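You operate a simulated robot arm through the tools that you are given. There is no shell and no other tool.

You run a simulated two-armed robot. Do the job below in one go: nothing can be reset, and whatever is moved stays where it is left.

JOB
Gauge both small loose cakes with the ring, box them and tick Boxed.
Fine: at the sample bench, with its own ring alone; gauge before boxing; the cake in the box stays; gauge and marker go back; no other row is ticked; the cakes stay whole. Set down upright: ring gauge, marker.

It is judged by the outcome, as a careful person would: the job done as asked, and still so three seconds after it is handed in. It fails if anything else is knocked over, pushed out of place, dropped, spilled or broken.

ROBOT AND FRAMES
Two 7-joint arms with fingered hands on one trunk that stands fixed in place. Base frame: the origin is at the foot of the trunk, x ahead of it, y to its left, z up; the work surface is at about z = 90. Units: cm, rad, N and s.
The left shoulder is at [5, 21.4, 86.9], the right one opposite. With the tool pointing down near the work surface each hand reaches from about 32 to 86 cm from the base axis, measured 20 degrees to its own side. Payload 3 kg a hand.
The tool frame of a hand sits at the grasp point between the pads (the TCP): z along the fingers, y along the line on which they close. The tips reach 2.6 cm beyond it. The gripper opens to 13.2 cm. The gripper's body begins 7.3 cm behind the TCP. The gripper is a hand of 3 fingers: y runs from the thumb to the fingers, the wrist lies at [0, 0, -22.9] in the tool frame.
Orientation is told as [roll, pitch, yaw] about the base's x, y, z axes, in that order, counted from this pose: with the fingers straight down and closing along the base's y, the tool's x points along the base's -x, its y along +y and its z along -z.

CONTROLS
- The arms move only by the tool jog_arm. It takes "left_moves", "right_moves" or both (then of equal length, played together; a hand with none holds still); each is one flat list of numbers, 6 for each row, row after row: the shift along the tool's x, y, z in cm, then the turn, a rotation vector about the tool's x, y, z in rad. In form: [dx, dy, dz, wx, wy, wz, dx, dy, dz, wx, wy, wz, ...]. A call has 1 to 20 rows; each row is the pose to reach, as a shift and turn from the pose commanded when the call began, along the tool's axes at that moment. Rows are played at 5 a second. More than 5 cm and 0.15 rad between two rows, and nothing of the call is played. A pose out of reach is approached as far as the arm can. The call stops where the force on the tool passes 40 N (or 10 N more than at its start, if that is more) or the arm is blocked; 0.2 s more then pass. In this call time passes only in rows, and 0.2 s behind the last. It gives the time, the measured TCP pose, the force on the tool (base axes), the opening and the grip force at its end, in the units of the frame above (readings bear some noise), with the torque about the TCP (base axes, N m) and any sound that the robot's microphone picked up.
- Cameras (640 x 400 px; columns grow to the right, rows downward): "scene" is now at [1.74, -5.66, 151.07]; the picture's right is [-0.63, -0.78, 0.00], its down [-0.49, 0.40, -0.77] and it looks along [0.60, -0.49, -0.63] (base axes); focal length 316 px, centre (320, 200). "left" rides on the left gripper at [-6.2, 0.3, -9.2] in its tool frame; the picture's right is [-0.05, -1.00, 0.00], its down [0.83, -0.04, -0.56] and it looks along [0.55, -0.03, 0.83] (tool axes); focal length 230 px, centre (320, 200). "right" rides on the right gripper at [6.1, 0.3, -9.2] in its tool frame; the picture's right is [-0.05, 1.00, 0.00], its down [-0.83, -0.04, -0.56] and it looks along [-0.55, -0.03, 0.83] (tool axes); focal length 230 px, centre (320, 200). There is no depth. A picture from a camera that has moved, and an enlarged one, comes with that camera's place and axes in the base frame and with its lens. The place of the scene camera against the robot may be out by one fixed shift of up to 1.2 cm in any direction.
- snapshot(camera): a new picture of that camera. It takes no simulated time.
- finger_targets(finger1, finger2, thumb_bend, hand): sets how far each is bent, from 0 (flat) to 1 (curled in); at 0.3 the hand is open as for a grip, at 0.7 the pads meet at the TCP. One left out holds its place. A second passes; each finger stops where it meets its share of the squeeze, and holds until it gets a number again. It is the only way to open and close the hand. It gives what a move gives, with no picture; readings hold the bend of each and the force on the fingers (four entries, about 0 where the hand has none), thumb and palm.
- turn_head(pan, tilt): turns the head with the scene camera to pan (to the left, within 1.501 rad either way) and tilt (down, from -0.506 to 1.204), counted from straight ahead of the robot. It gives what a move gives.
- enlarge(camera, box): a new picture of the part [left, top, right, bottom] of that camera's present view, enlarged. It takes no simulated time.
- sign_off(): hands the job in; it is judged then, once.

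Nothing tells you positions but the pictures and the camera data. Unless the task says otherwise, let go and move clear before handing in.

The tools are called after "Call:" as a command line: name --argument value ..., lists and objects as JSON in quotes. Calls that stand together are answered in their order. jog_arm: Moves the arms, as the interface text tells. Its arguments: {"type":"object","properties":{"left_moves":{"type":"array","items":{"type":"number"}},"right_moves":{"type":"array","items":{"type":"number"}}},"required":[]} The other tools are called the same way: finger_targets (finger1, finger2, thumb_bend, hand) moves the fingers one by one; turn_head (pan, tilt) turns the head that bears the scene camera; snapshot (camera) takes a picture; enlarge (camera, box) takes an enlarged picture of a part of a camera's view; sign_off () hands the job in.

At the start:

```text
t: 0.0
left_ee_pos: [43.5, -1.64, 120.79]
left_tcp_rot: [0.0, 0.0, -0.517]
left_force: [-0.3, -0.1, 0.0]
left_torque: [0.01, 0.03, 0.0]
left_grip_width: 13.19
left_finger_force: 0.1
left_shape: jaw
left_bend: [0.3, 0.3, 0.3]
left_finger forces: [0.0, 0.1, 0.0, 0.0, 0.1, 0.0]
right_ee_pos: [35.21, -39.97, 126.98]
right_tcp_rot: [0.0, -0.002, -0.516]
right_force: [1.0, 0.1, 0.4]
right_torque: [0.0, 0.0, 0.0]
right_grip_width: 13.18
right_finger_force: 0.1
right_shape: jaw
right_bend: [0.3, 0.3, 0.3]
right_finger forces: [0.0, 0.0, 0.0, 0.0, 0.1, 0.0]
head pan, tilt: [-0.682, 0.686]
```

scene: 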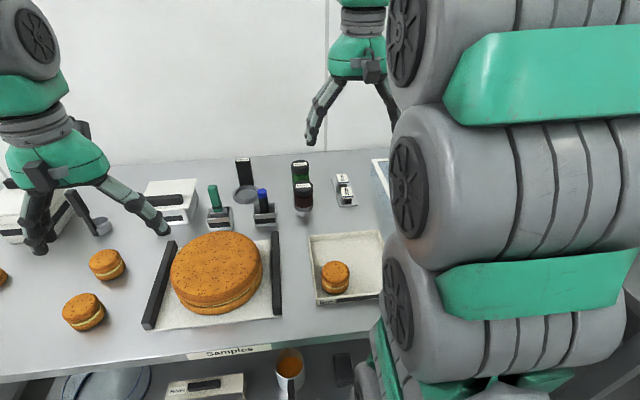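
right: 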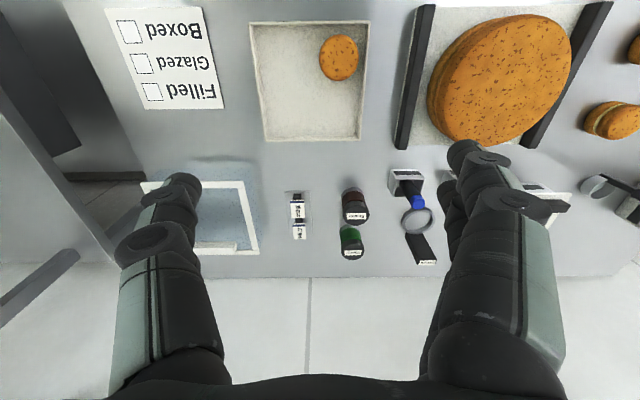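
left: 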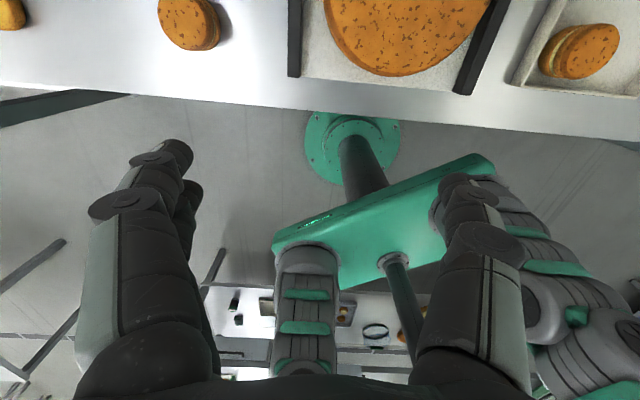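

I see a bench labelled "Samples" with a large cake, a box-like tray holding one small cake, loose small cakes at left, ring gauges, markers in stands and a tick sheet. I'll look around with the head first before moving anything.

Call:
enlarge --camera "scene" --box '[0, 140, 400, 390]'

Call:
enlarge --camera "right" --box '[80, 0, 640, 350]'

Call:
turn_head --pan 0.0 --tilt 0.7

```text
1.60 times, centred on (200, 265) of scene
camera zoom: at [1.74, -5.66, 151.07], right [-0.63, -0.78, 0.0], down [-0.49, 0.4, -0.77], along [0.6, -0.49, -0.63], focal length 505 px, centre (512, 96)
```

zoom: 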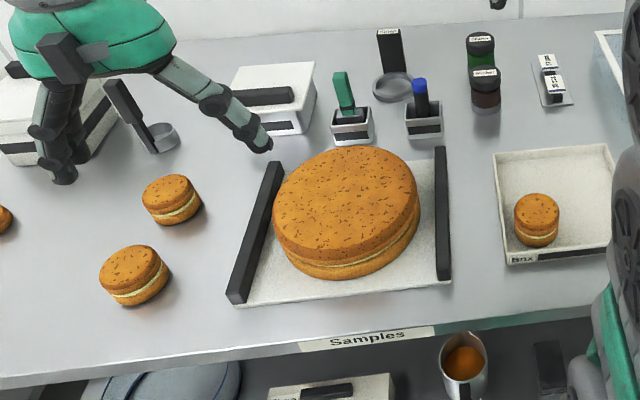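

```text
1.14 times, centred on (360, 175) of right
camera zoom: at [29.98, -36.71, 136.06], right [0.54, 0.84, 0.0], down [0.7, -0.45, 0.56], along [0.47, -0.3, -0.83], focal length 263 px, centre (274, 229)
```

zoom: 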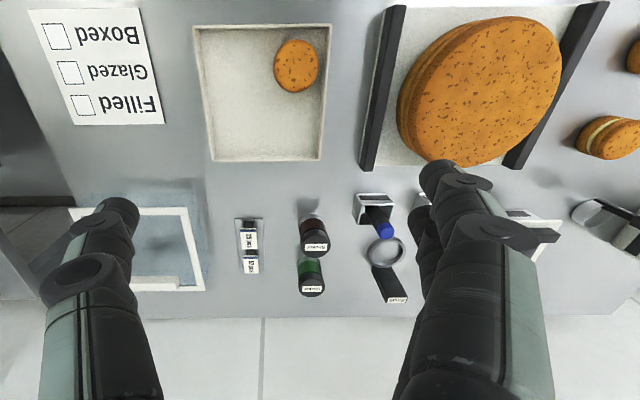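

```text
t: 1.1
left_ee_pos: [43.63, -1.52, 120.72]
left_tcp_rot: [0.001, 0.001, -0.517]
left_force: [-0.1, 0.4, 0.4]
left_torque: [0.03, 0.0, -0.02]
left_grip_width: 13.18
left_finger_force: 0.0
left_shape: jaw
left_bend: [0.3, 0.3, 0.3]
left_finger forces: [0.1, 0.1, 0.0, 0.1, 0.1, 0.0]
right_ee_pos: [35.29, -40.0, 126.98]
right_tcp_rot: [0.0, 0.0, -0.518]
right_force: [0.0, -0.2, 0.1]
right_torque: [0.01, 0.02, 0.01]
right_grip_width: 13.21
right_finger_force: 0.1
right_shape: jaw
right_bend: [0.3, 0.3, 0.3]
right_finger forces: [0.1, 0.0, 0.0, 0.0, 0.0, 0.0]
head pan, tilt: [0.0, 0.7]
```

The head is now straight ahead; I take a picture there, then others.

Call:
snapshot --camera "scene"

```text
taken
```

scene: 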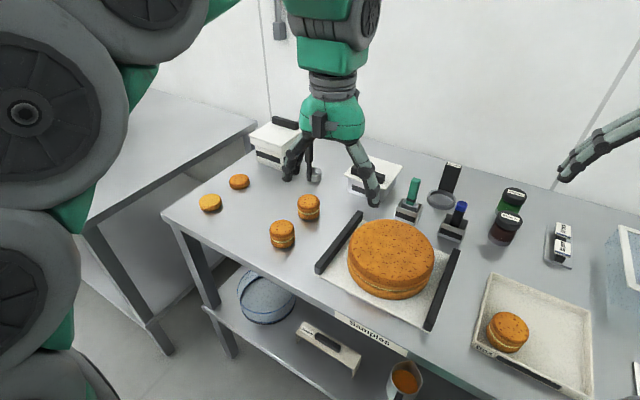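

I see the whole Samples bench now; enlarging the left and middle parts to tell the cakes and gauges apart.

Call:
enlarge --camera "scene" --box '[180, 110, 380, 260]'

Call:
enlarge --camera "scene" --box '[380, 150, 640, 312]'

Call:
enlarge --camera "scene" --box '[380, 240, 640, 400]'

Call:
turn_head --pan -1.2 --tilt 0.7

```text
2.67 times, centred on (280, 185) of scene
camera zoom: at [3.6, -0.28, 150.96], right [0.0, -1.0, 0.0], down [-0.64, 0.0, -0.76], along [0.76, 0.0, -0.64], focal length 842 px, centre (427, 240)
```

zoom: 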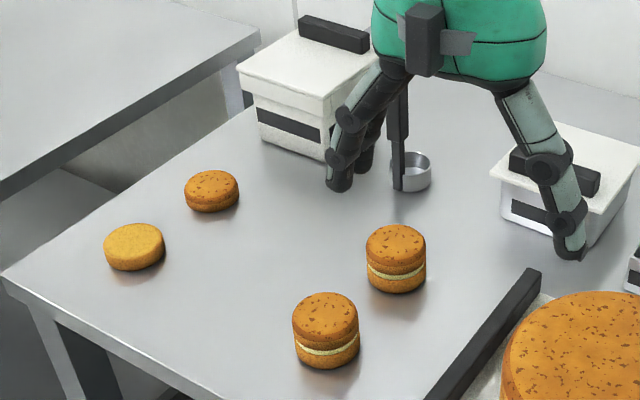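

```text
2.46 times, centred on (510, 231) of scene
camera zoom: at [3.6, -0.28, 150.96], right [0.0, -1.0, 0.0], down [-0.64, 0.0, -0.76], along [0.76, 0.0, -0.64], focal length 777 px, centre (-148, 124)
```

zoom: 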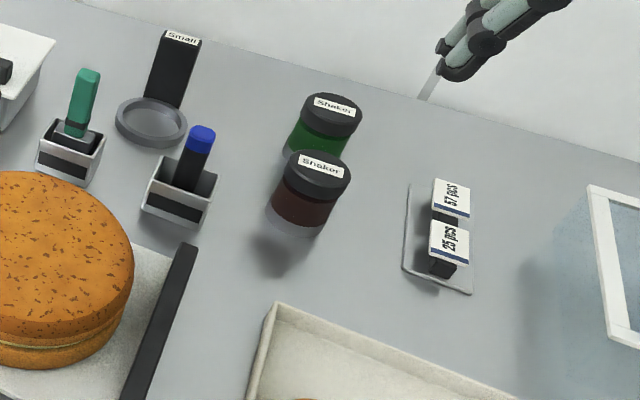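

```text
2.46 times, centred on (510, 320) of scene
camera zoom: at [3.6, -0.28, 150.96], right [0.0, -1.0, 0.0], down [-0.64, 0.0, -0.76], along [0.76, 0.0, -0.64], focal length 777 px, centre (-148, -95)
```

zoom: 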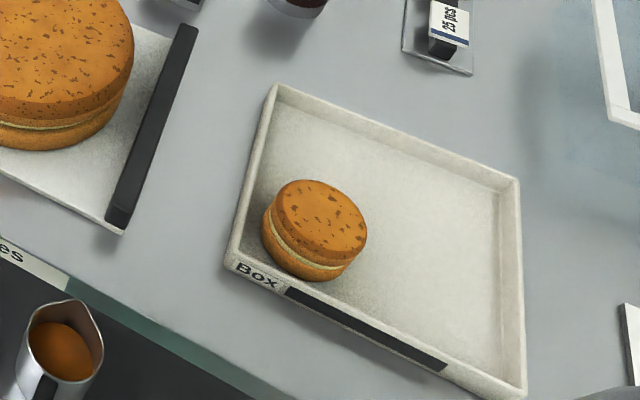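

```text
t: 2.5
left_ee_pos: [43.57, -1.58, 120.87]
left_tcp_rot: [0.0, -0.001, -0.517]
left_force: [0.3, 0.3, -0.1]
left_torque: [0.03, 0.01, -0.02]
left_grip_width: 13.19
left_finger_force: 0.0
left_shape: jaw
left_bend: [0.3, 0.3, 0.3]
left_finger forces: [0.0, 0.0, 0.0, 0.0, 0.0, 0.0]
right_ee_pos: [35.24, -40.03, 126.9]
right_tcp_rot: [0.001, 0.0, -0.517]
right_force: [-0.6, 0.2, 0.0]
right_torque: [0.0, -0.01, -0.03]
right_grip_width: 13.18
right_finger_force: 0.1
right_shape: jaw
right_bend: [0.3, 0.3, 0.3]
right_finger forces: [0.0, 0.1, 0.0, 0.0, 0.0, 0.0]
head pan, tilt: [-1.201, 0.7]
```

Head is panned right; now I look at the tick sheet and the right part of the bench.

Call:
snapshot --camera "scene"

Call:
turn_head --pan 0.9 --tilt 0.6

```text
taken
```

scene: 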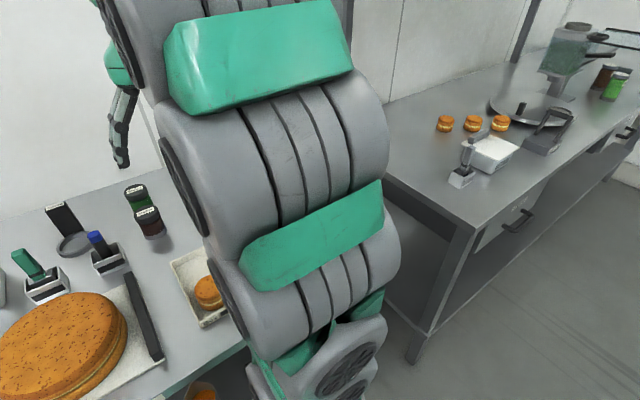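

```text
t: 4.5
left_ee_pos: [43.6, -1.74, 120.74]
left_tcp_rot: [0.001, -0.001, -0.517]
left_force: [-0.2, 0.6, -0.2]
left_torque: [0.02, 0.0, 0.04]
left_grip_width: 13.2
left_finger_force: 0.1
left_shape: jaw
left_bend: [0.3, 0.3, 0.3]
left_finger forces: [0.0, 0.1, 0.0, 0.0, 0.0, 0.0]
right_ee_pos: [35.22, -40.06, 126.85]
right_tcp_rot: [0.0, 0.001, -0.517]
right_force: [0.4, -0.5, 0.6]
right_torque: [0.0, 0.0, -0.05]
right_grip_width: 13.19
right_finger_force: 0.1
right_shape: jaw
right_bend: [0.3, 0.3, 0.3]
right_finger forces: [0.0, 0.0, 0.0, 0.1, 0.0, 0.1]
head pan, tilt: [0.901, 0.6]
```

The right-hand bench is another bench with its own things. Now looking left.

Call:
snapshot --camera "scene"

Call:
turn_head --pan -0.3 --tilt 0.8

```text
taken
```

scene: 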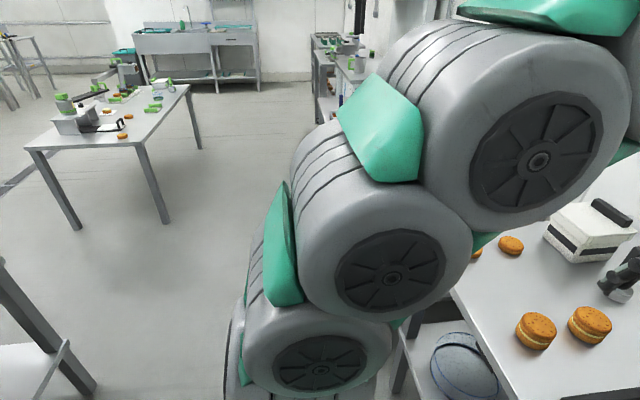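

```text
t: 5.9
left_ee_pos: [43.63, -1.61, 120.75]
left_tcp_rot: [0.0, -0.001, -0.518]
left_force: [0.9, 0.0, 0.8]
left_torque: [0.0, 0.04, 0.02]
left_grip_width: 13.21
left_finger_force: 0.1
left_shape: jaw
left_bend: [0.3, 0.3, 0.3]
left_finger forces: [0.1, 0.1, 0.0, 0.0, 0.0, 0.0]
right_ee_pos: [35.39, -40.12, 126.89]
right_tcp_rot: [0.001, -0.001, -0.517]
right_force: [0.4, 0.6, -0.3]
right_torque: [-0.03, 0.03, -0.02]
right_grip_width: 13.19
right_finger_force: 0.0
right_shape: jaw
right_bend: [0.3, 0.3, 0.3]
right_finger forces: [0.0, 0.0, 0.0, 0.0, 0.1, 0.0]
head pan, tilt: [-0.3, 0.799]
```

Call:
snapshot --camera "scene"

Call:
enlarge --camera "scene" --box '[140, 60, 400, 222]'

Call:
enlarge --camera "scene" --box '[340, 100, 600, 262]'

```text
taken
```

scene: 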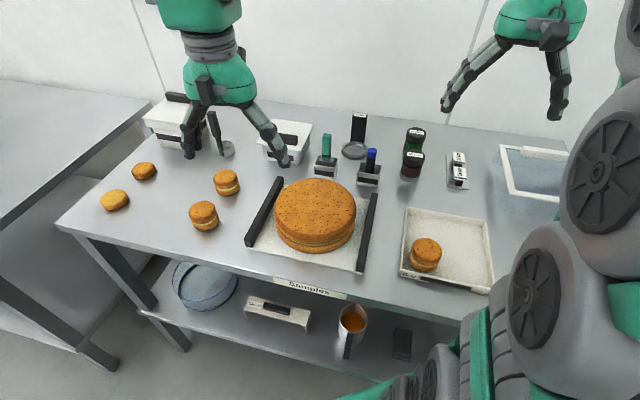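

```text
2.46 times, centred on (270, 141) of scene
camera zoom: at [2.82, -2.65, 150.13], right [-0.29, -0.96, 0.0], down [-0.68, 0.21, -0.7], along [0.67, -0.21, -0.72], focal length 777 px, centre (443, 345)
```

zoom: 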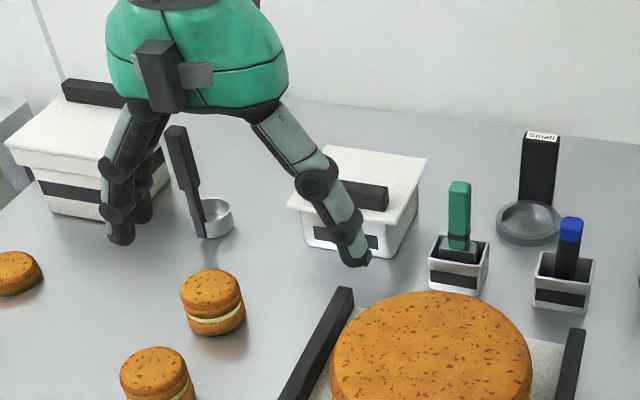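

```text
2.46 times, centred on (470, 181) of scene
camera zoom: at [2.82, -2.65, 150.13], right [-0.29, -0.96, 0.0], down [-0.68, 0.21, -0.7], along [0.67, -0.21, -0.72], focal length 777 px, centre (-49, 247)
```

zoom: 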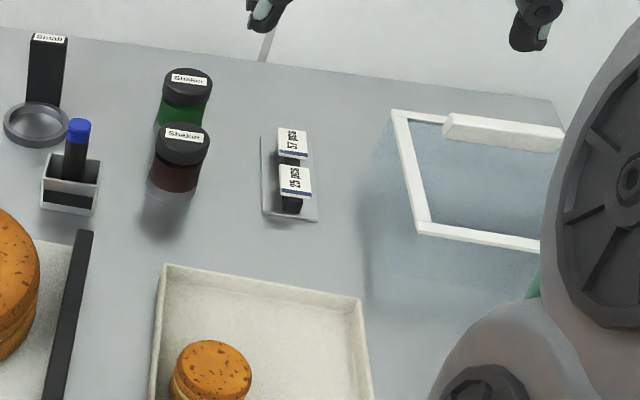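

I see two small filled sandwich cakes standing loose at about (59, 10) and (69, 3), two single halves at far left, the "Small" ring gauge with an upright plate handle at about (76, -36), the blue-capped marker in its holder near (63, -35), the box with one cake at about (36, -44), and the tick sheet around (17, -60). I'll bring the right hand's camera forward for a closer look at gauge and marker.

Call:
jog_arm --right_moves '[-3.1, 2.2, 1.5, 0, 0, 0, -6.2, 4.4, 3, 0, 0, 0, -9.3, 6.5, 4.5, 0, 0, 0, -12.4, 8.7, 6, 0, 0, 0, -15.6, 10.9, 7.5, 0, 0, 0, -18.7, 13, 9, 0, 0, 0]'

Call:
snapshot --camera "right"

Call:
snapshot --camera "scene"

```text
t: 7.3
left_ee_pos: [43.63, -1.63, 120.85]
left_tcp_rot: [-0.002, 0.0, -0.516]
left_force: [0.5, 0.4, 0.8]
left_torque: [0.01, 0.03, 0.0]
left_grip_width: 13.21
left_finger_force: 0.0
left_shape: jaw
left_bend: [0.3, 0.3, 0.3]
left_finger forces: [0.0, 0.0, 0.0, 0.0, 0.0, 0.0]
right_ee_pos: [58.19, -38.06, 117.63]
right_tcp_rot: [0.0, 0.0, -0.517]
right_force: [1.1, -0.8, 1.2]
right_torque: [0.02, -0.01, -0.03]
right_grip_width: 13.18
right_finger_force: 0.1
right_shape: jaw
right_bend: [0.3, 0.3, 0.3]
right_finger forces: [0.0, 0.0, 0.1, 0.0, 0.1, 0.0]
head pan, tilt: [-0.3, 0.799]
```

```text
taken
camera right: at [52.93, -34.73, 126.76], right [0.54, 0.84, 0.0], down [0.7, -0.45, 0.56], along [0.47, -0.3, -0.83], focal length 230 px, centre (320, 200)
```

right: 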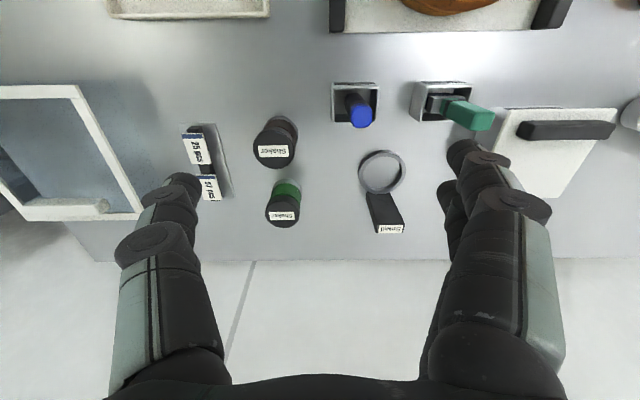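

```text
taken
```

scene: 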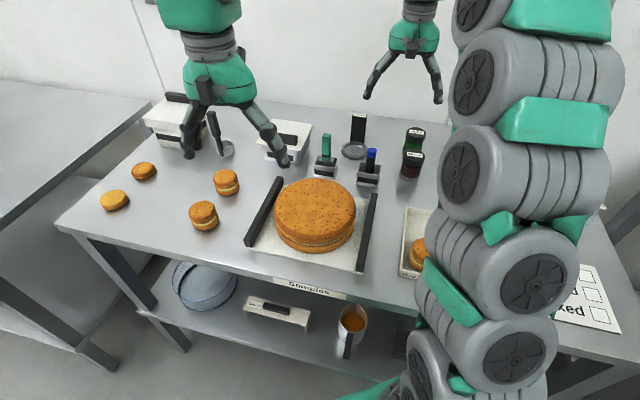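

The gauge is an upright ring with a black plate handle on the far side. I'll zoom in on gauge and marker with the wrist camera.

Call:
enlarge --camera "right" --box '[320, 130, 448, 250]'

Call:
enlarge --camera "right" --box '[310, 60, 510, 185]'

Call:
enlarge --camera "scene" --box '[300, 100, 400, 200]'

Call:
enlarge --camera "scene" --box '[180, 160, 260, 240]'

```text
3.33 times, centred on (384, 190) of right
camera zoom: at [52.93, -34.73, 126.76], right [0.54, 0.84, 0.0], down [0.7, -0.45, 0.56], along [0.47, -0.3, -0.83], focal length 767 px, centre (107, 233)
```

zoom: 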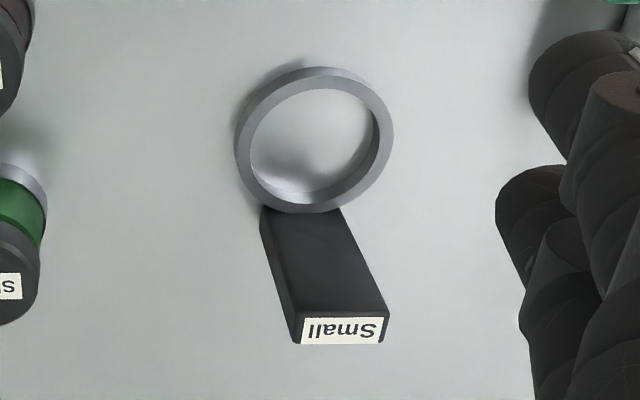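

```text
3.20 times, centred on (410, 122) of right
camera zoom: at [52.93, -34.73, 126.76], right [0.54, 0.84, 0.0], down [0.7, -0.45, 0.56], along [0.47, -0.3, -0.83], focal length 736 px, centre (32, 448)
```

zoom: 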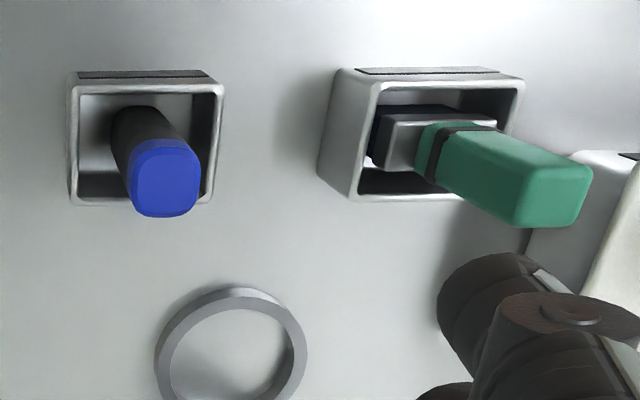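

```text
4.00 times, centred on (350, 150) of scene
camera zoom: at [2.81, -2.66, 150.13], right [-0.3, -0.96, 0.0], down [-0.68, 0.21, -0.7], along [0.67, -0.21, -0.72], focal length 1263 px, centre (200, 400)
```

zoom: 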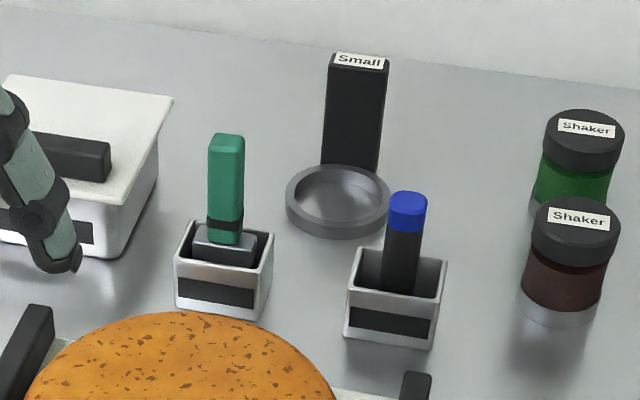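

```text
5.00 times, centred on (220, 200) of scene
camera zoom: at [2.81, -2.66, 150.13], right [-0.3, -0.96, 0.0], down [-0.68, 0.21, -0.7], along [0.67, -0.21, -0.72], focal length 1579 px, centre (820, 200)
```

zoom: 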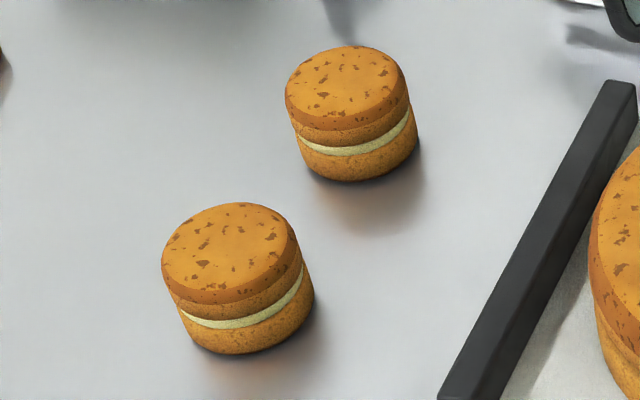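

The ring is about 8.2 cm outside with a tight inner bore, close to the cakes' ~6.5 cm diameter, so I need exact positions. I'll first swing the left hand left and turn it so that its camera looks over the cakes, clear of the right arm's work area.

Call:
jog_arm --left_moves '[0.94, 3.19, -0.11, 0, 0, -0.1428, 1.87, 6.38, -0.22, 0, 0, -0.2856, 2.81, 9.57, -0.33, 0, 0, -0.4284, 3.75, 12.76, -0.44, 0, 0, -0.5712, 4.68, 15.95, -0.55, 0, 0, -0.714, 5.62, 19.15, -0.65, 0, 0, -0.8568, 6.55, 22.34, -0.76, 0, 0, -0.9996, 7.49, 25.53, -0.87, 0, 0, -1.1424, 8.43, 28.72, -0.98, 0, 0, -1.2852, 9.36, 31.91, -1.09, 0, 0, -1.428, 10.3, 35.1, -1.2, 0, 0, -1.571]'

Call:
snapshot --camera "left"

Call:
snapshot --camera "scene"

```text
t: 9.7
left_ee_pos: [51.8, 33.7, 121.99]
left_tcp_rot: [-0.001, 0.0, 1.058]
left_force: [0.1, 0.2, -0.5]
left_torque: [0.0, -0.03, 0.01]
left_grip_width: 13.19
left_finger_force: 0.1
left_shape: jaw
left_bend: [0.3, 0.3, 0.3]
left_finger forces: [0.0, 0.0, 0.1, 0.1, 0.0, 0.0]
right_ee_pos: [58.09, -37.98, 117.7]
right_tcp_rot: [0.0, -0.002, -0.517]
right_force: [0.0, -0.3, 0.2]
right_torque: [0.02, -0.03, 0.0]
right_grip_width: 13.19
right_finger_force: 0.0
right_shape: jaw
right_bend: [0.3, 0.3, 0.3]
right_finger forces: [0.1, 0.0, 0.0, 0.1, 0.0, 0.0]
head pan, tilt: [-0.3, 0.799]
```

```text
taken
camera left: at [54.61, 39.22, 131.21], right [0.89, -0.45, 0.0], down [-0.37, -0.74, 0.56], along [-0.25, -0.5, -0.83], focal length 230 px, centre (320, 200)
```

left: 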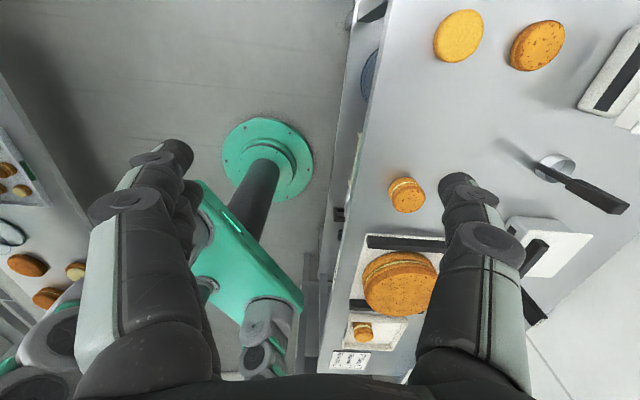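

```text
taken
```

scene: 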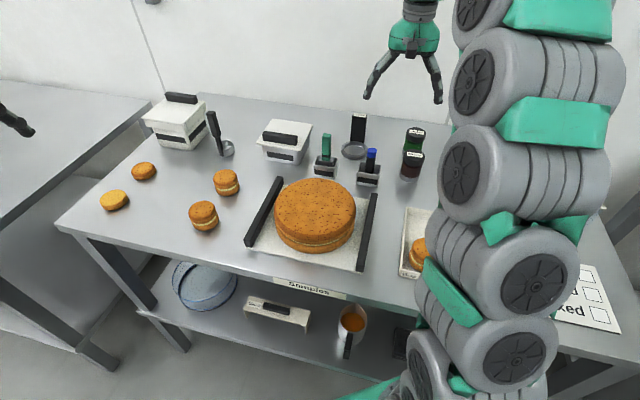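

Cake A sits near (59.4, 9.6). I'll turn the left camera to look squarely at both cakes, and at the same time turn the right hand by a quarter so its fingers can close across the thin side of the gauge's handle, moving it toward the gauge at a safe height.

Call:
jog_arm --left_moves '[-0.06, -0.61, 0.64, 0, 0, -0.049, -0.12, -1.22, 1.27, 0, 0, -0.099, -0.19, -1.84, 1.91, 0, 0, -0.148, -0.25, -2.45, 2.55, 0, 0, -0.197, -0.31, -3.06, 3.18, 0, 0, -0.246, -0.37, -3.67, 3.82, 0, 0, -0.296, -0.43, -4.28, 4.45, 0, 0, -0.345, -0.5, -4.9, 5.1, 0, 0, -0.394, -0.56, -5.5, 5.7, 0, 0, -0.443, -0.62, -6.1, 6.4, 0, 0, -0.493, -0.68, -6.73, 7, 0, 0, -0.542]' --right_moves '[-0.94, 0.53, 0.34, 0, 0, 0.1428, -1.88, 1.07, 0.67, 0, 0, 0.2856, -2.82, 1.6, 1.01, 0, 0, 0.4284, -3.76, 2.14, 1.35, 0, 0, 0.5712, -4.7, 2.67, 1.68, 0, 0, 0.714, -5.64, 3.2, 2.02, 0, 0, 0.8568, -6.58, 3.74, 2.35, 0, 0, 0.9996, -7.52, 4.28, 2.69, 0, 0, 1.1424, -8.46, 4.8, 3.03, 0, 0, 1.2852, -9.4, 5.34, 3.36, 0, 0, 1.428, -10.34, 5.88, 3.7, 0, 0, 1.571]'

Call:
snapshot --camera "left"

Call:
snapshot --camera "right"

Call:
snapshot --camera "scene"

```text
t: 12.1
left_ee_pos: [58.22, 31.08, 114.91]
left_tcp_rot: [0.001, -0.001, 1.596]
left_force: [0.4, 0.0, 0.0]
left_torque: [-0.02, -0.01, 0.01]
left_grip_width: 13.18
left_finger_force: 0.0
left_shape: jaw
left_bend: [0.3, 0.3, 0.3]
left_finger forces: [0.1, 0.0, 0.0, 0.0, 0.1, 0.0]
right_ee_pos: [68.88, -37.97, 112.34]
right_tcp_rot: [0.002, 0.0, -2.088]
right_force: [0.1, 0.6, -0.4]
right_torque: [0.0, -0.02, 0.01]
right_grip_width: 13.19
right_finger_force: 0.1
right_shape: jaw
right_bend: [0.3, 0.3, 0.3]
right_finger forces: [0.1, 0.0, 0.0, 0.1, 0.0, 0.0]
right hand out of reach, approached as far as the arm can: row 10, 11
head pan, tilt: [-0.3, 0.799]
```

```text
taken
camera left: at [57.78, 37.16, 124.18], right [1.0, 0.08, 0.0], down [0.07, -0.83, 0.56], along [0.04, -0.55, -0.83], focal length 230 px, centre (320, 200)
```

left: 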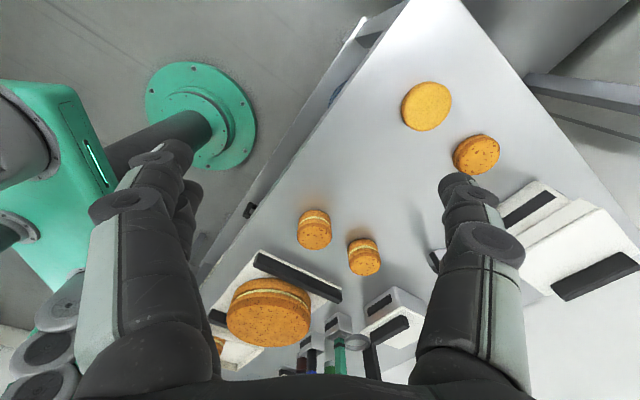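

```text
taken
camera right: at [72.14, -32.72, 121.52], right [0.84, -0.54, 0.0], down [-0.45, -0.7, 0.55], along [-0.3, -0.47, -0.83], focal length 230 px, centre (320, 200)
```

right: 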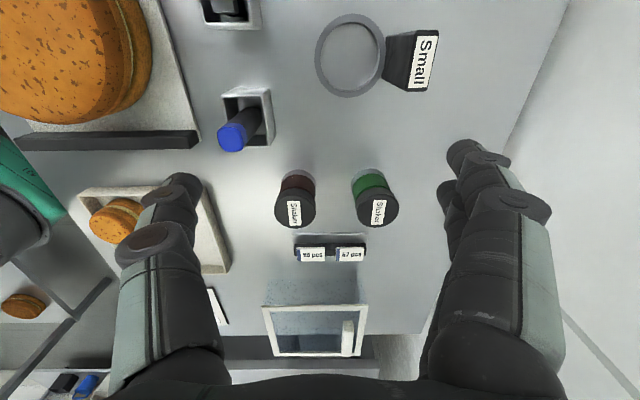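

```text
taken
```

scene: 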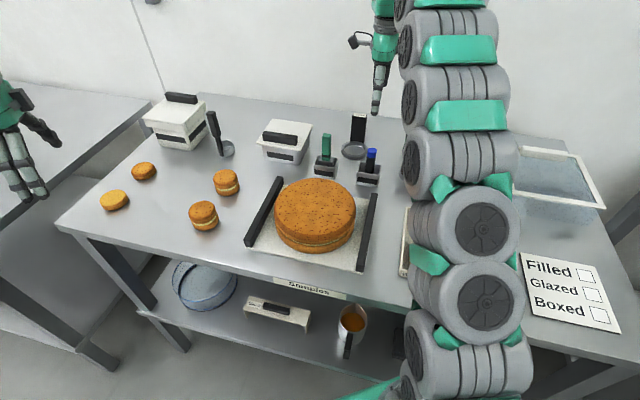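

The right hand can't quite reach that height over there, as expected near its limit; lower it will. From here the gauge is seen nearly straight down, so I zoom to measure ring, handle, marker, and cakes.

Call:
enlarge --camera "right" --box '[300, 0, 450, 110]'

Call:
enlarge --camera "left" --box '[280, 190, 400, 290]'

Call:
enlarge --camera "right" --box '[190, 70, 310, 170]'

Call:
enlarge --camera "scene" --box '[500, 230, 640, 345]'

```text
3.64 times, centred on (375, 55) of right
camera zoom: at [72.14, -32.72, 121.52], right [0.84, -0.54, 0.0], down [-0.45, -0.7, 0.55], along [-0.3, -0.47, -0.83], focal length 837 px, centre (120, 727)
```

zoom: 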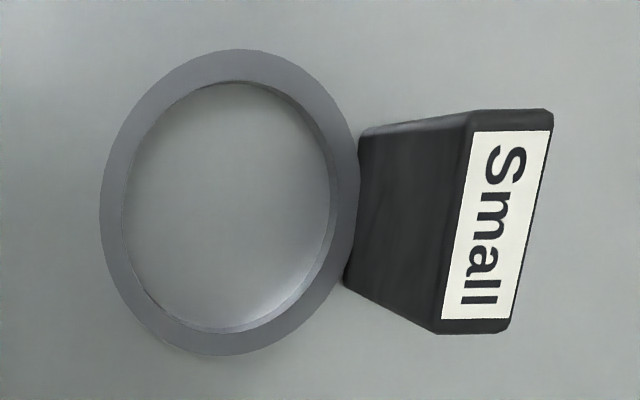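

```text
4.00 times, centred on (340, 240) of left
camera zoom: at [57.78, 37.16, 124.18], right [1.0, 0.08, 0.0], down [0.07, -0.83, 0.56], along [0.04, -0.55, -0.83], focal length 920 px, centre (240, 40)
```

zoom: 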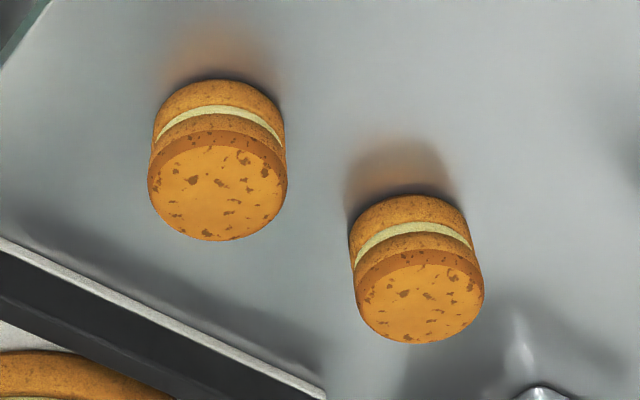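

```text
4.00 times, centred on (250, 120) of right
camera zoom: at [72.14, -32.72, 121.52], right [0.84, -0.54, 0.0], down [-0.45, -0.7, 0.55], along [-0.3, -0.47, -0.83], focal length 920 px, centre (600, 520)
```

zoom: 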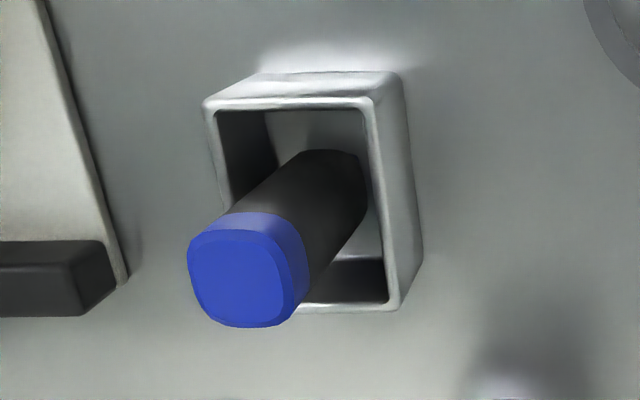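

```text
3.48 times, centred on (570, 288) of scene
camera zoom: at [2.82, -2.66, 150.13], right [-0.3, -0.96, 0.0], down [-0.68, 0.21, -0.7], along [0.67, -0.21, -0.72], focal length 1098 px, centre (-550, -104)
```

zoom: 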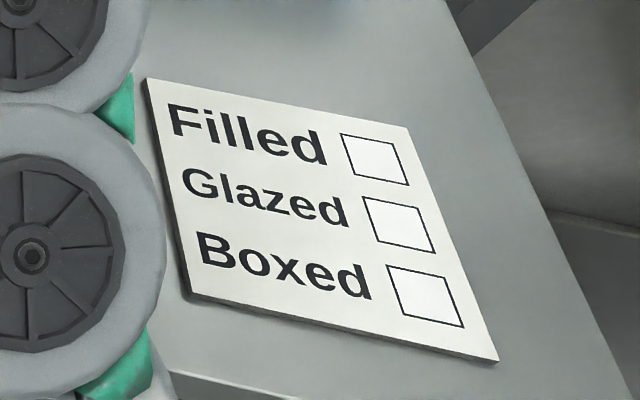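

The handle plate stands upright with its top centre near (78.6, -38.0, 99.6), about 4.2 cm wide and 1.8 cm thick, and the ring centre near (74.3, -35.4). I'll lower and slightly tilt the right hand so the reach suffices, then check.

Call:
jog_arm --right_moves '[0.91, 0.25, 2.67, -0.067, 0, 0.017, 1.82, 0.5, 5.33, -0.133, 0, 0.033, 2.73, 0.75, 8, -0.2, 0, 0.05]'

Call:
snapshot --camera "right"

```text
t: 12.9
left_ee_pos: [58.19, 31.21, 114.86]
left_tcp_rot: [-0.001, 0.001, 1.596]
left_force: [0.2, -0.1, -0.3]
left_torque: [0.0, 0.0, 0.02]
left_grip_width: 13.18
left_finger_force: 0.0
left_shape: jaw
left_bend: [0.3, 0.3, 0.3]
left_finger forces: [0.1, 0.1, 0.0, 0.0, 0.1, 0.0]
right_ee_pos: [70.91, -35.94, 104.43]
right_tcp_rot: [0.201, 0.005, -2.135]
right_force: [0.4, -0.4, 0.2]
right_torque: [0.02, -0.01, 0.01]
right_grip_width: 13.19
right_finger_force: 0.1
right_shape: jaw
right_bend: [0.3, 0.3, 0.3]
right_finger forces: [0.0, 0.0, 0.1, 0.0, 0.0, 0.0]
head pan, tilt: [-0.3, 0.799]
```

```text
taken
camera right: at [72.84, -29.97, 113.54], right [0.8, -0.57, 0.2], down [-0.58, -0.62, 0.53], along [-0.18, -0.54, -0.82], focal length 230 px, centre (320, 200)
```

right: 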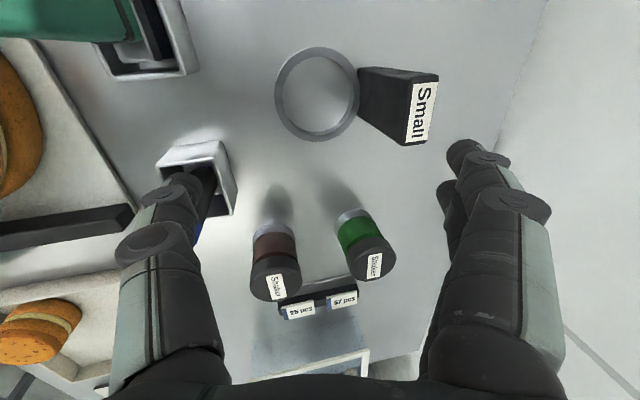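

The handle top checks out at about (78.7, -38.0, 99.6). I move the tilted, open hand over it.

Call:
jog_arm --right_moves '[0.8, 2.46, 0.6, 0, 0, 0, 1.6, 4.93, 1.2, 0, 0, 0, 2.43, 7.45, 1.75, 0, 0, 0]'

Call:
snapshot --camera "right"

Call:
snapshot --camera "scene"

```text
t: 13.7
left_ee_pos: [58.12, 31.11, 114.95]
left_tcp_rot: [0.0, 0.0, 1.598]
left_force: [0.1, 0.7, -0.1]
left_torque: [-0.02, 0.01, -0.01]
left_grip_width: 13.2
left_finger_force: 0.1
left_shape: jaw
left_bend: [0.3, 0.3, 0.3]
left_finger forces: [0.0, 0.1, 0.0, 0.0, 0.0, 0.1]
right_ee_pos: [78.85, -38.32, 103.85]
right_tcp_rot: [0.199, 0.006, -2.135]
right_force: [0.2, -0.1, -0.8]
right_torque: [-0.01, 0.0, -0.01]
right_grip_width: 13.19
right_finger_force: 0.0
right_shape: jaw
right_bend: [0.3, 0.3, 0.3]
right_finger forces: [0.0, 0.0, 0.1, 0.1, 0.0, 0.0]
head pan, tilt: [-0.3, 0.799]
```

```text
taken
camera right: at [80.79, -32.22, 112.88], right [0.8, -0.57, 0.2], down [-0.58, -0.62, 0.53], along [-0.18, -0.54, -0.82], focal length 230 px, centre (320, 200)
```

right: 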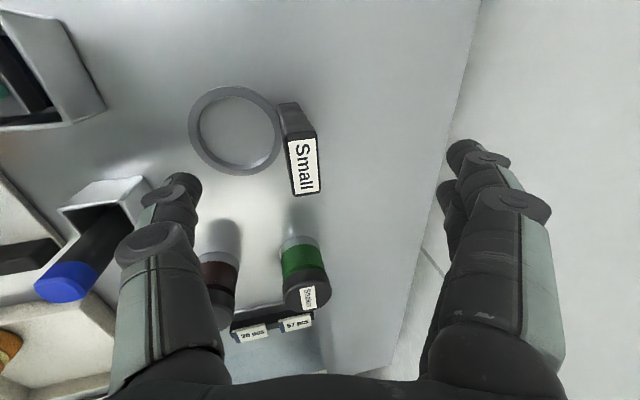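

```text
taken
```

scene: 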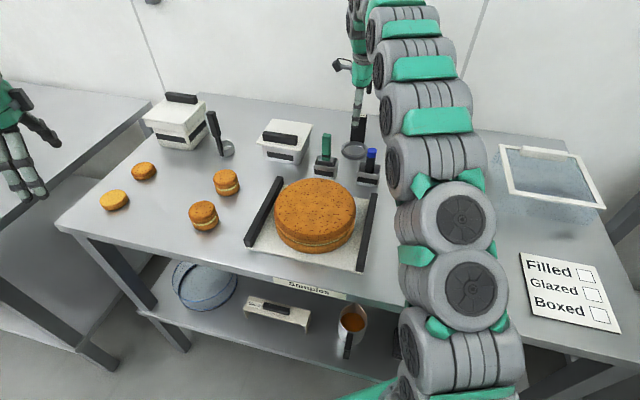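

The hand is centred over the handle. I descend so the pads straddle the plate's upper part, reducing the tilt on the way.

Call:
jog_arm --right_moves '[0.02, -0.36, 1.5, 0.03, 0, 0, 0.03, -0.72, 3.0, 0.065, 0, 0, 0.05, -1.08, 4.5, 0.1, 0, 0, 0.06, -1.44, 5.98, 0.13, 0, 0]'

Call:
snapshot --camera "right"

```text
t: 14.7
left_ee_pos: [58.27, 31.14, 115.02]
left_tcp_rot: [0.001, -0.001, 1.596]
left_force: [0.6, 0.0, -0.6]
left_torque: [-0.05, 0.0, 0.02]
left_grip_width: 13.17
left_finger_force: 0.1
left_shape: jaw
left_bend: [0.3, 0.3, 0.3]
left_finger forces: [0.0, 0.0, 0.1, 0.0, 0.0, 0.0]
right_ee_pos: [78.68, -37.77, 97.9]
right_tcp_rot: [0.069, 0.004, -2.136]
right_force: [-0.1, -0.5, 0.1]
right_torque: [-0.01, 0.03, 0.02]
right_grip_width: 13.19
right_finger_force: 0.0
right_shape: jaw
right_bend: [0.3, 0.3, 0.3]
right_finger forces: [0.0, 0.0, 0.0, 0.1, 0.0, 0.0]
head pan, tilt: [-0.3, 0.799]
```

```text
taken
camera right: at [81.58, -32.4, 107.04], right [0.81, -0.58, 0.07], down [-0.52, -0.66, 0.55], along [-0.27, -0.48, -0.83], focal length 230 px, centre (320, 200)
```

right: 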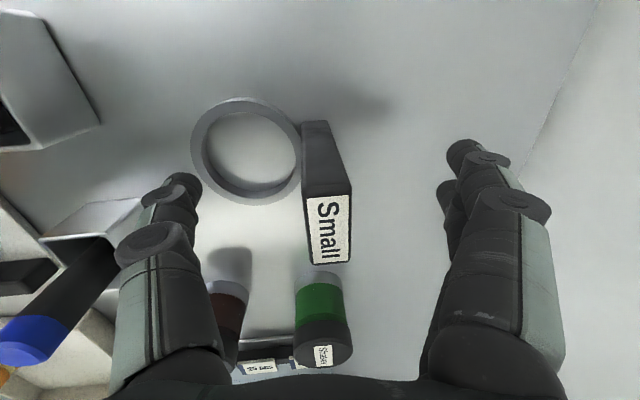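

The plate is centred between the pads. I begin closing gently.

Call:
finger_targets --hand "right" --finger1 0.6 --finger2 0.6 --thumb_bend 0.6

Call:
snapshot --camera "right"

```text
t: 15.7
left_ee_pos: [58.09, 31.11, 115.06]
left_tcp_rot: [-0.001, 0.0, 1.596]
left_force: [0.4, -0.4, -0.8]
left_torque: [0.01, -0.01, -0.03]
left_grip_width: 13.2
left_finger_force: 0.1
left_shape: jaw
left_bend: [0.3, 0.3, 0.3]
left_finger forces: [0.0, 0.0, 0.1, 0.0, 0.0, 0.0]
right_ee_pos: [78.77, -37.85, 98.08]
right_tcp_rot: [0.069, 0.005, -2.137]
right_force: [0.5, -0.6, -0.4]
right_torque: [-0.03, 0.0, 0.01]
right_grip_width: 3.58
right_finger_force: 0.0
right_shape: fingers
right_bend: [0.6, 0.6, 0.6]
right_finger forces: [0.0, 0.1, 0.0, 0.0, 0.1, 0.1]
head pan, tilt: [-0.3, 0.799]
```

```text
taken
camera right: at [81.58, -32.42, 107.08], right [0.81, -0.58, 0.07], down [-0.52, -0.66, 0.55], along [-0.27, -0.48, -0.83], focal length 230 px, centre (320, 200)
```

right: 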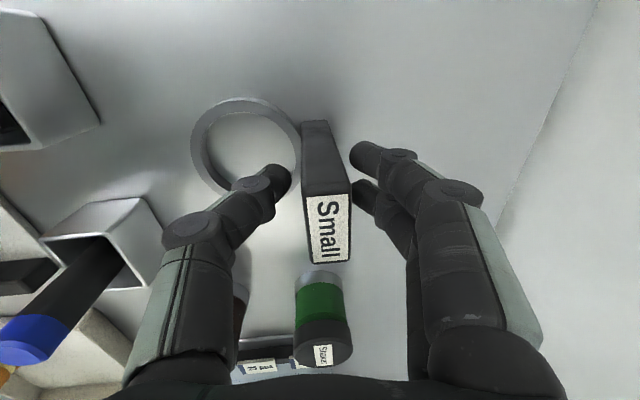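

Thumb and fingers are evenly placed around the plate; I now close to a firm grip.

Call:
finger_targets --hand "right" --finger1 0.72 --finger2 0.72 --thumb_bend 0.72

Call:
snapshot --camera "right"

```text
t: 16.7
left_ee_pos: [58.05, 31.04, 114.94]
left_tcp_rot: [0.001, -0.001, 1.599]
left_force: [-0.7, -0.1, 0.1]
left_torque: [0.03, -0.04, -0.01]
left_grip_width: 13.19
left_finger_force: 0.0
left_shape: jaw
left_bend: [0.3, 0.3, 0.3]
left_finger forces: [0.0, 0.0, 0.0, 0.0, 0.1, 0.1]
right_ee_pos: [78.55, -37.85, 97.94]
right_tcp_rot: [0.07, 0.007, -2.137]
right_force: [-0.1, 0.3, 0.0]
right_torque: [0.0, 0.01, -0.02]
right_grip_width: 1.9
right_finger_force: 11.2
right_shape: fingers
right_bend: [0.68, 0.68, 0.67]
right_finger forces: [5.6, 5.6, 0.0, 0.0, 11.0, 0.0]
head pan, tilt: [-0.3, 0.799]
```

```text
taken
camera right: at [81.58, -32.42, 107.08], right [0.81, -0.58, 0.07], down [-0.52, -0.66, 0.55], along [-0.27, -0.48, -0.83], focal length 230 px, centre (320, 200)
```

right: 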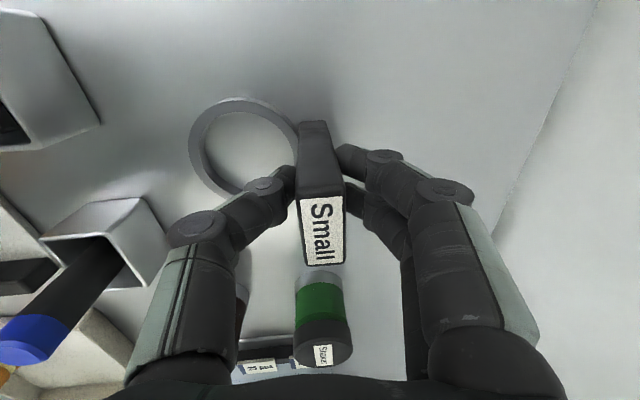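

The gauge is gripped at 11 N. I'll lift it a little first and check that it hangs straight.

Call:
jog_arm --right_moves '[0, 0.03, -0.5, 0, 0, 0, -0.02, -0.25, -1.2, 0, 0, 0, -0.03, -0.55, -2.04, 0, 0, 0]'

Call:
snapshot --camera "right"

Call:
enlarge --camera "scene" --box '[300, 80, 440, 200]'

```text
t: 17.5
left_ee_pos: [58.24, 31.19, 114.97]
left_tcp_rot: [-0.001, 0.001, 1.597]
left_force: [-0.5, -0.2, 0.1]
left_torque: [0.02, -0.02, 0.03]
left_grip_width: 13.19
left_finger_force: 0.1
left_shape: jaw
left_bend: [0.3, 0.3, 0.3]
left_finger forces: [0.0, 0.1, 0.0, 0.0, 0.1, 0.0]
right_ee_pos: [77.84, -37.33, 99.9]
right_tcp_rot: [0.07, 0.006, -2.137]
right_force: [0.4, 1.3, -1.3]
right_torque: [-0.02, -0.01, -0.04]
right_grip_width: 1.89
right_finger_force: 10.7
right_shape: fingers
right_bend: [0.69, 0.69, 0.67]
right_finger forces: [5.5, 5.5, 0.0, 0.1, 11.0, 0.0]
head pan, tilt: [-0.3, 0.799]
```

```text
taken
camera right: at [80.77, -32.0, 109.1], right [0.81, -0.58, 0.07], down [-0.52, -0.66, 0.55], along [-0.27, -0.48, -0.83], focal length 230 px, centre (320, 200)
```

right: 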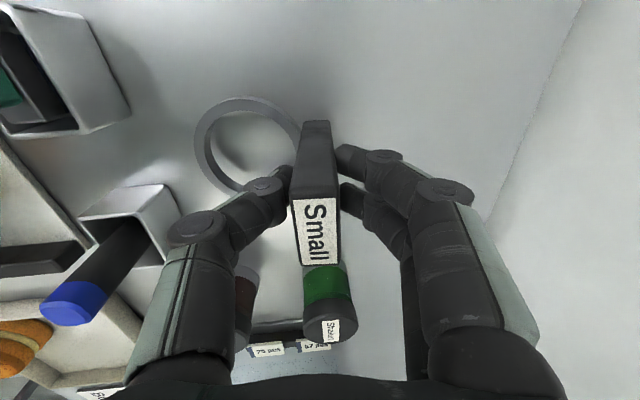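

```text
3.33 times, centred on (370, 140) of scene
camera zoom: at [2.82, -2.66, 150.13], right [-0.3, -0.96, 0.0], down [-0.68, 0.21, -0.7], along [0.67, -0.21, -0.72], focal length 1052 px, centre (153, 400)
```

zoom: 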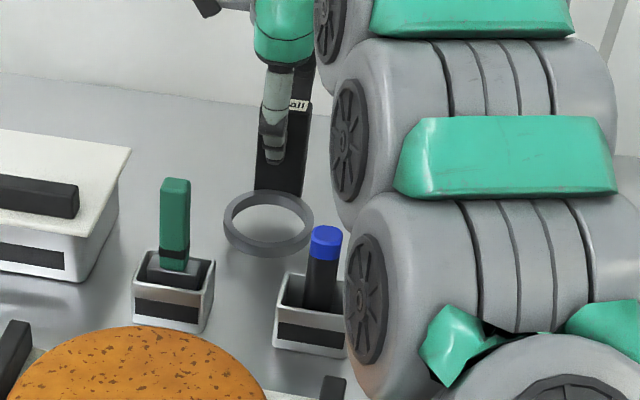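

The gauge hangs well; its plate has squared itself to the pads (a slight ring tilt I'll level out by making the hand upright). Now I carry it up and back, clear over the marker and stamp, toward cake A.

Call:
jog_arm --right_moves '[-0.06, -2.05, -4.0, 0, 0, 0, -0.04, -4.18, -7.81, 0, 0, 0, 0.58, -6.69, -11.5, 0, 0, 0, 3.5, -9.52, -11.7, 0.006, 0, 0, 6.42, -12.36, -11.9, 0.012, 0, 0, 9.35, -15.19, -12.1, 0.018, 0, 0, 12.27, -18.02, -12.3, 0.024, 0, 0, 15.19, -20.86, -12.5, 0.03, 0, 0, 18.11, -23.69, -12.69, 0.036, 0, 0, 21.03, -26.52, -12.89, 0.042, 0, 0, 23.96, -29.36, -13.09, 0.048, 0, 0, 26.88, -32.19, -13.29, 0.054, 0, 0, 29.8, -35.02, -13.48, 0.06, 0, 0]'

Call:
snapshot --camera "left"

Call:
snapshot --camera "right"

Call:
snapshot --camera "scene"

```text
t: 20.3
left_ee_pos: [58.28, 31.11, 115.06]
left_tcp_rot: [0.002, 0.001, 1.597]
left_force: [0.3, 0.2, -0.6]
left_torque: [0.04, -0.01, -0.01]
left_grip_width: 13.21
left_finger_force: 0.1
left_shape: jaw
left_bend: [0.3, 0.3, 0.3]
left_finger forces: [0.1, 0.0, 0.0, 0.1, 0.0, 0.0]
right_ee_pos: [63.38, 7.02, 110.95]
right_tcp_rot: [0.01, 0.007, -2.139]
right_force: [-0.1, 0.4, -1.3]
right_torque: [0.0, -0.04, -0.03]
right_grip_width: 1.88
right_finger_force: 11.1
right_shape: fingers
right_bend: [0.69, 0.69, 0.67]
right_finger forces: [5.5, 5.5, 0.0, 0.0, 10.9, 0.0]
head pan, tilt: [-0.3, 0.799]
```

```text
taken
camera left: at [57.77, 37.18, 124.21], right [1.0, 0.08, 0.0], down [0.06, -0.83, 0.56], along [0.04, -0.55, -0.83], focal length 230 px, centre (320, 200)
```

left: 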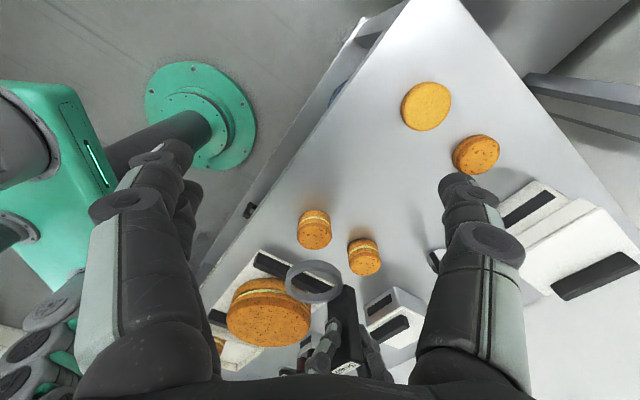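

```text
taken
camera right: at [66.81, 12.14, 120.12], right [0.81, -0.58, 0.01], down [-0.49, -0.68, 0.55], along [-0.31, -0.45, -0.84], focal length 230 px, centre (320, 200)
```

right: 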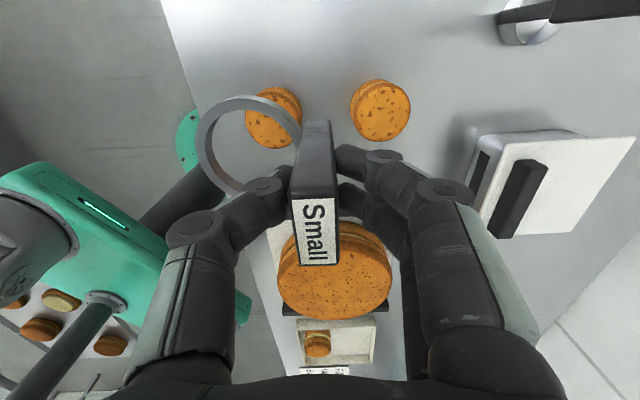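

```text
taken
```

scene: 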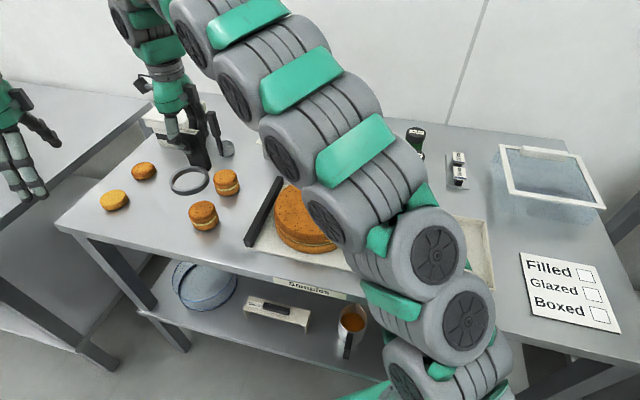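

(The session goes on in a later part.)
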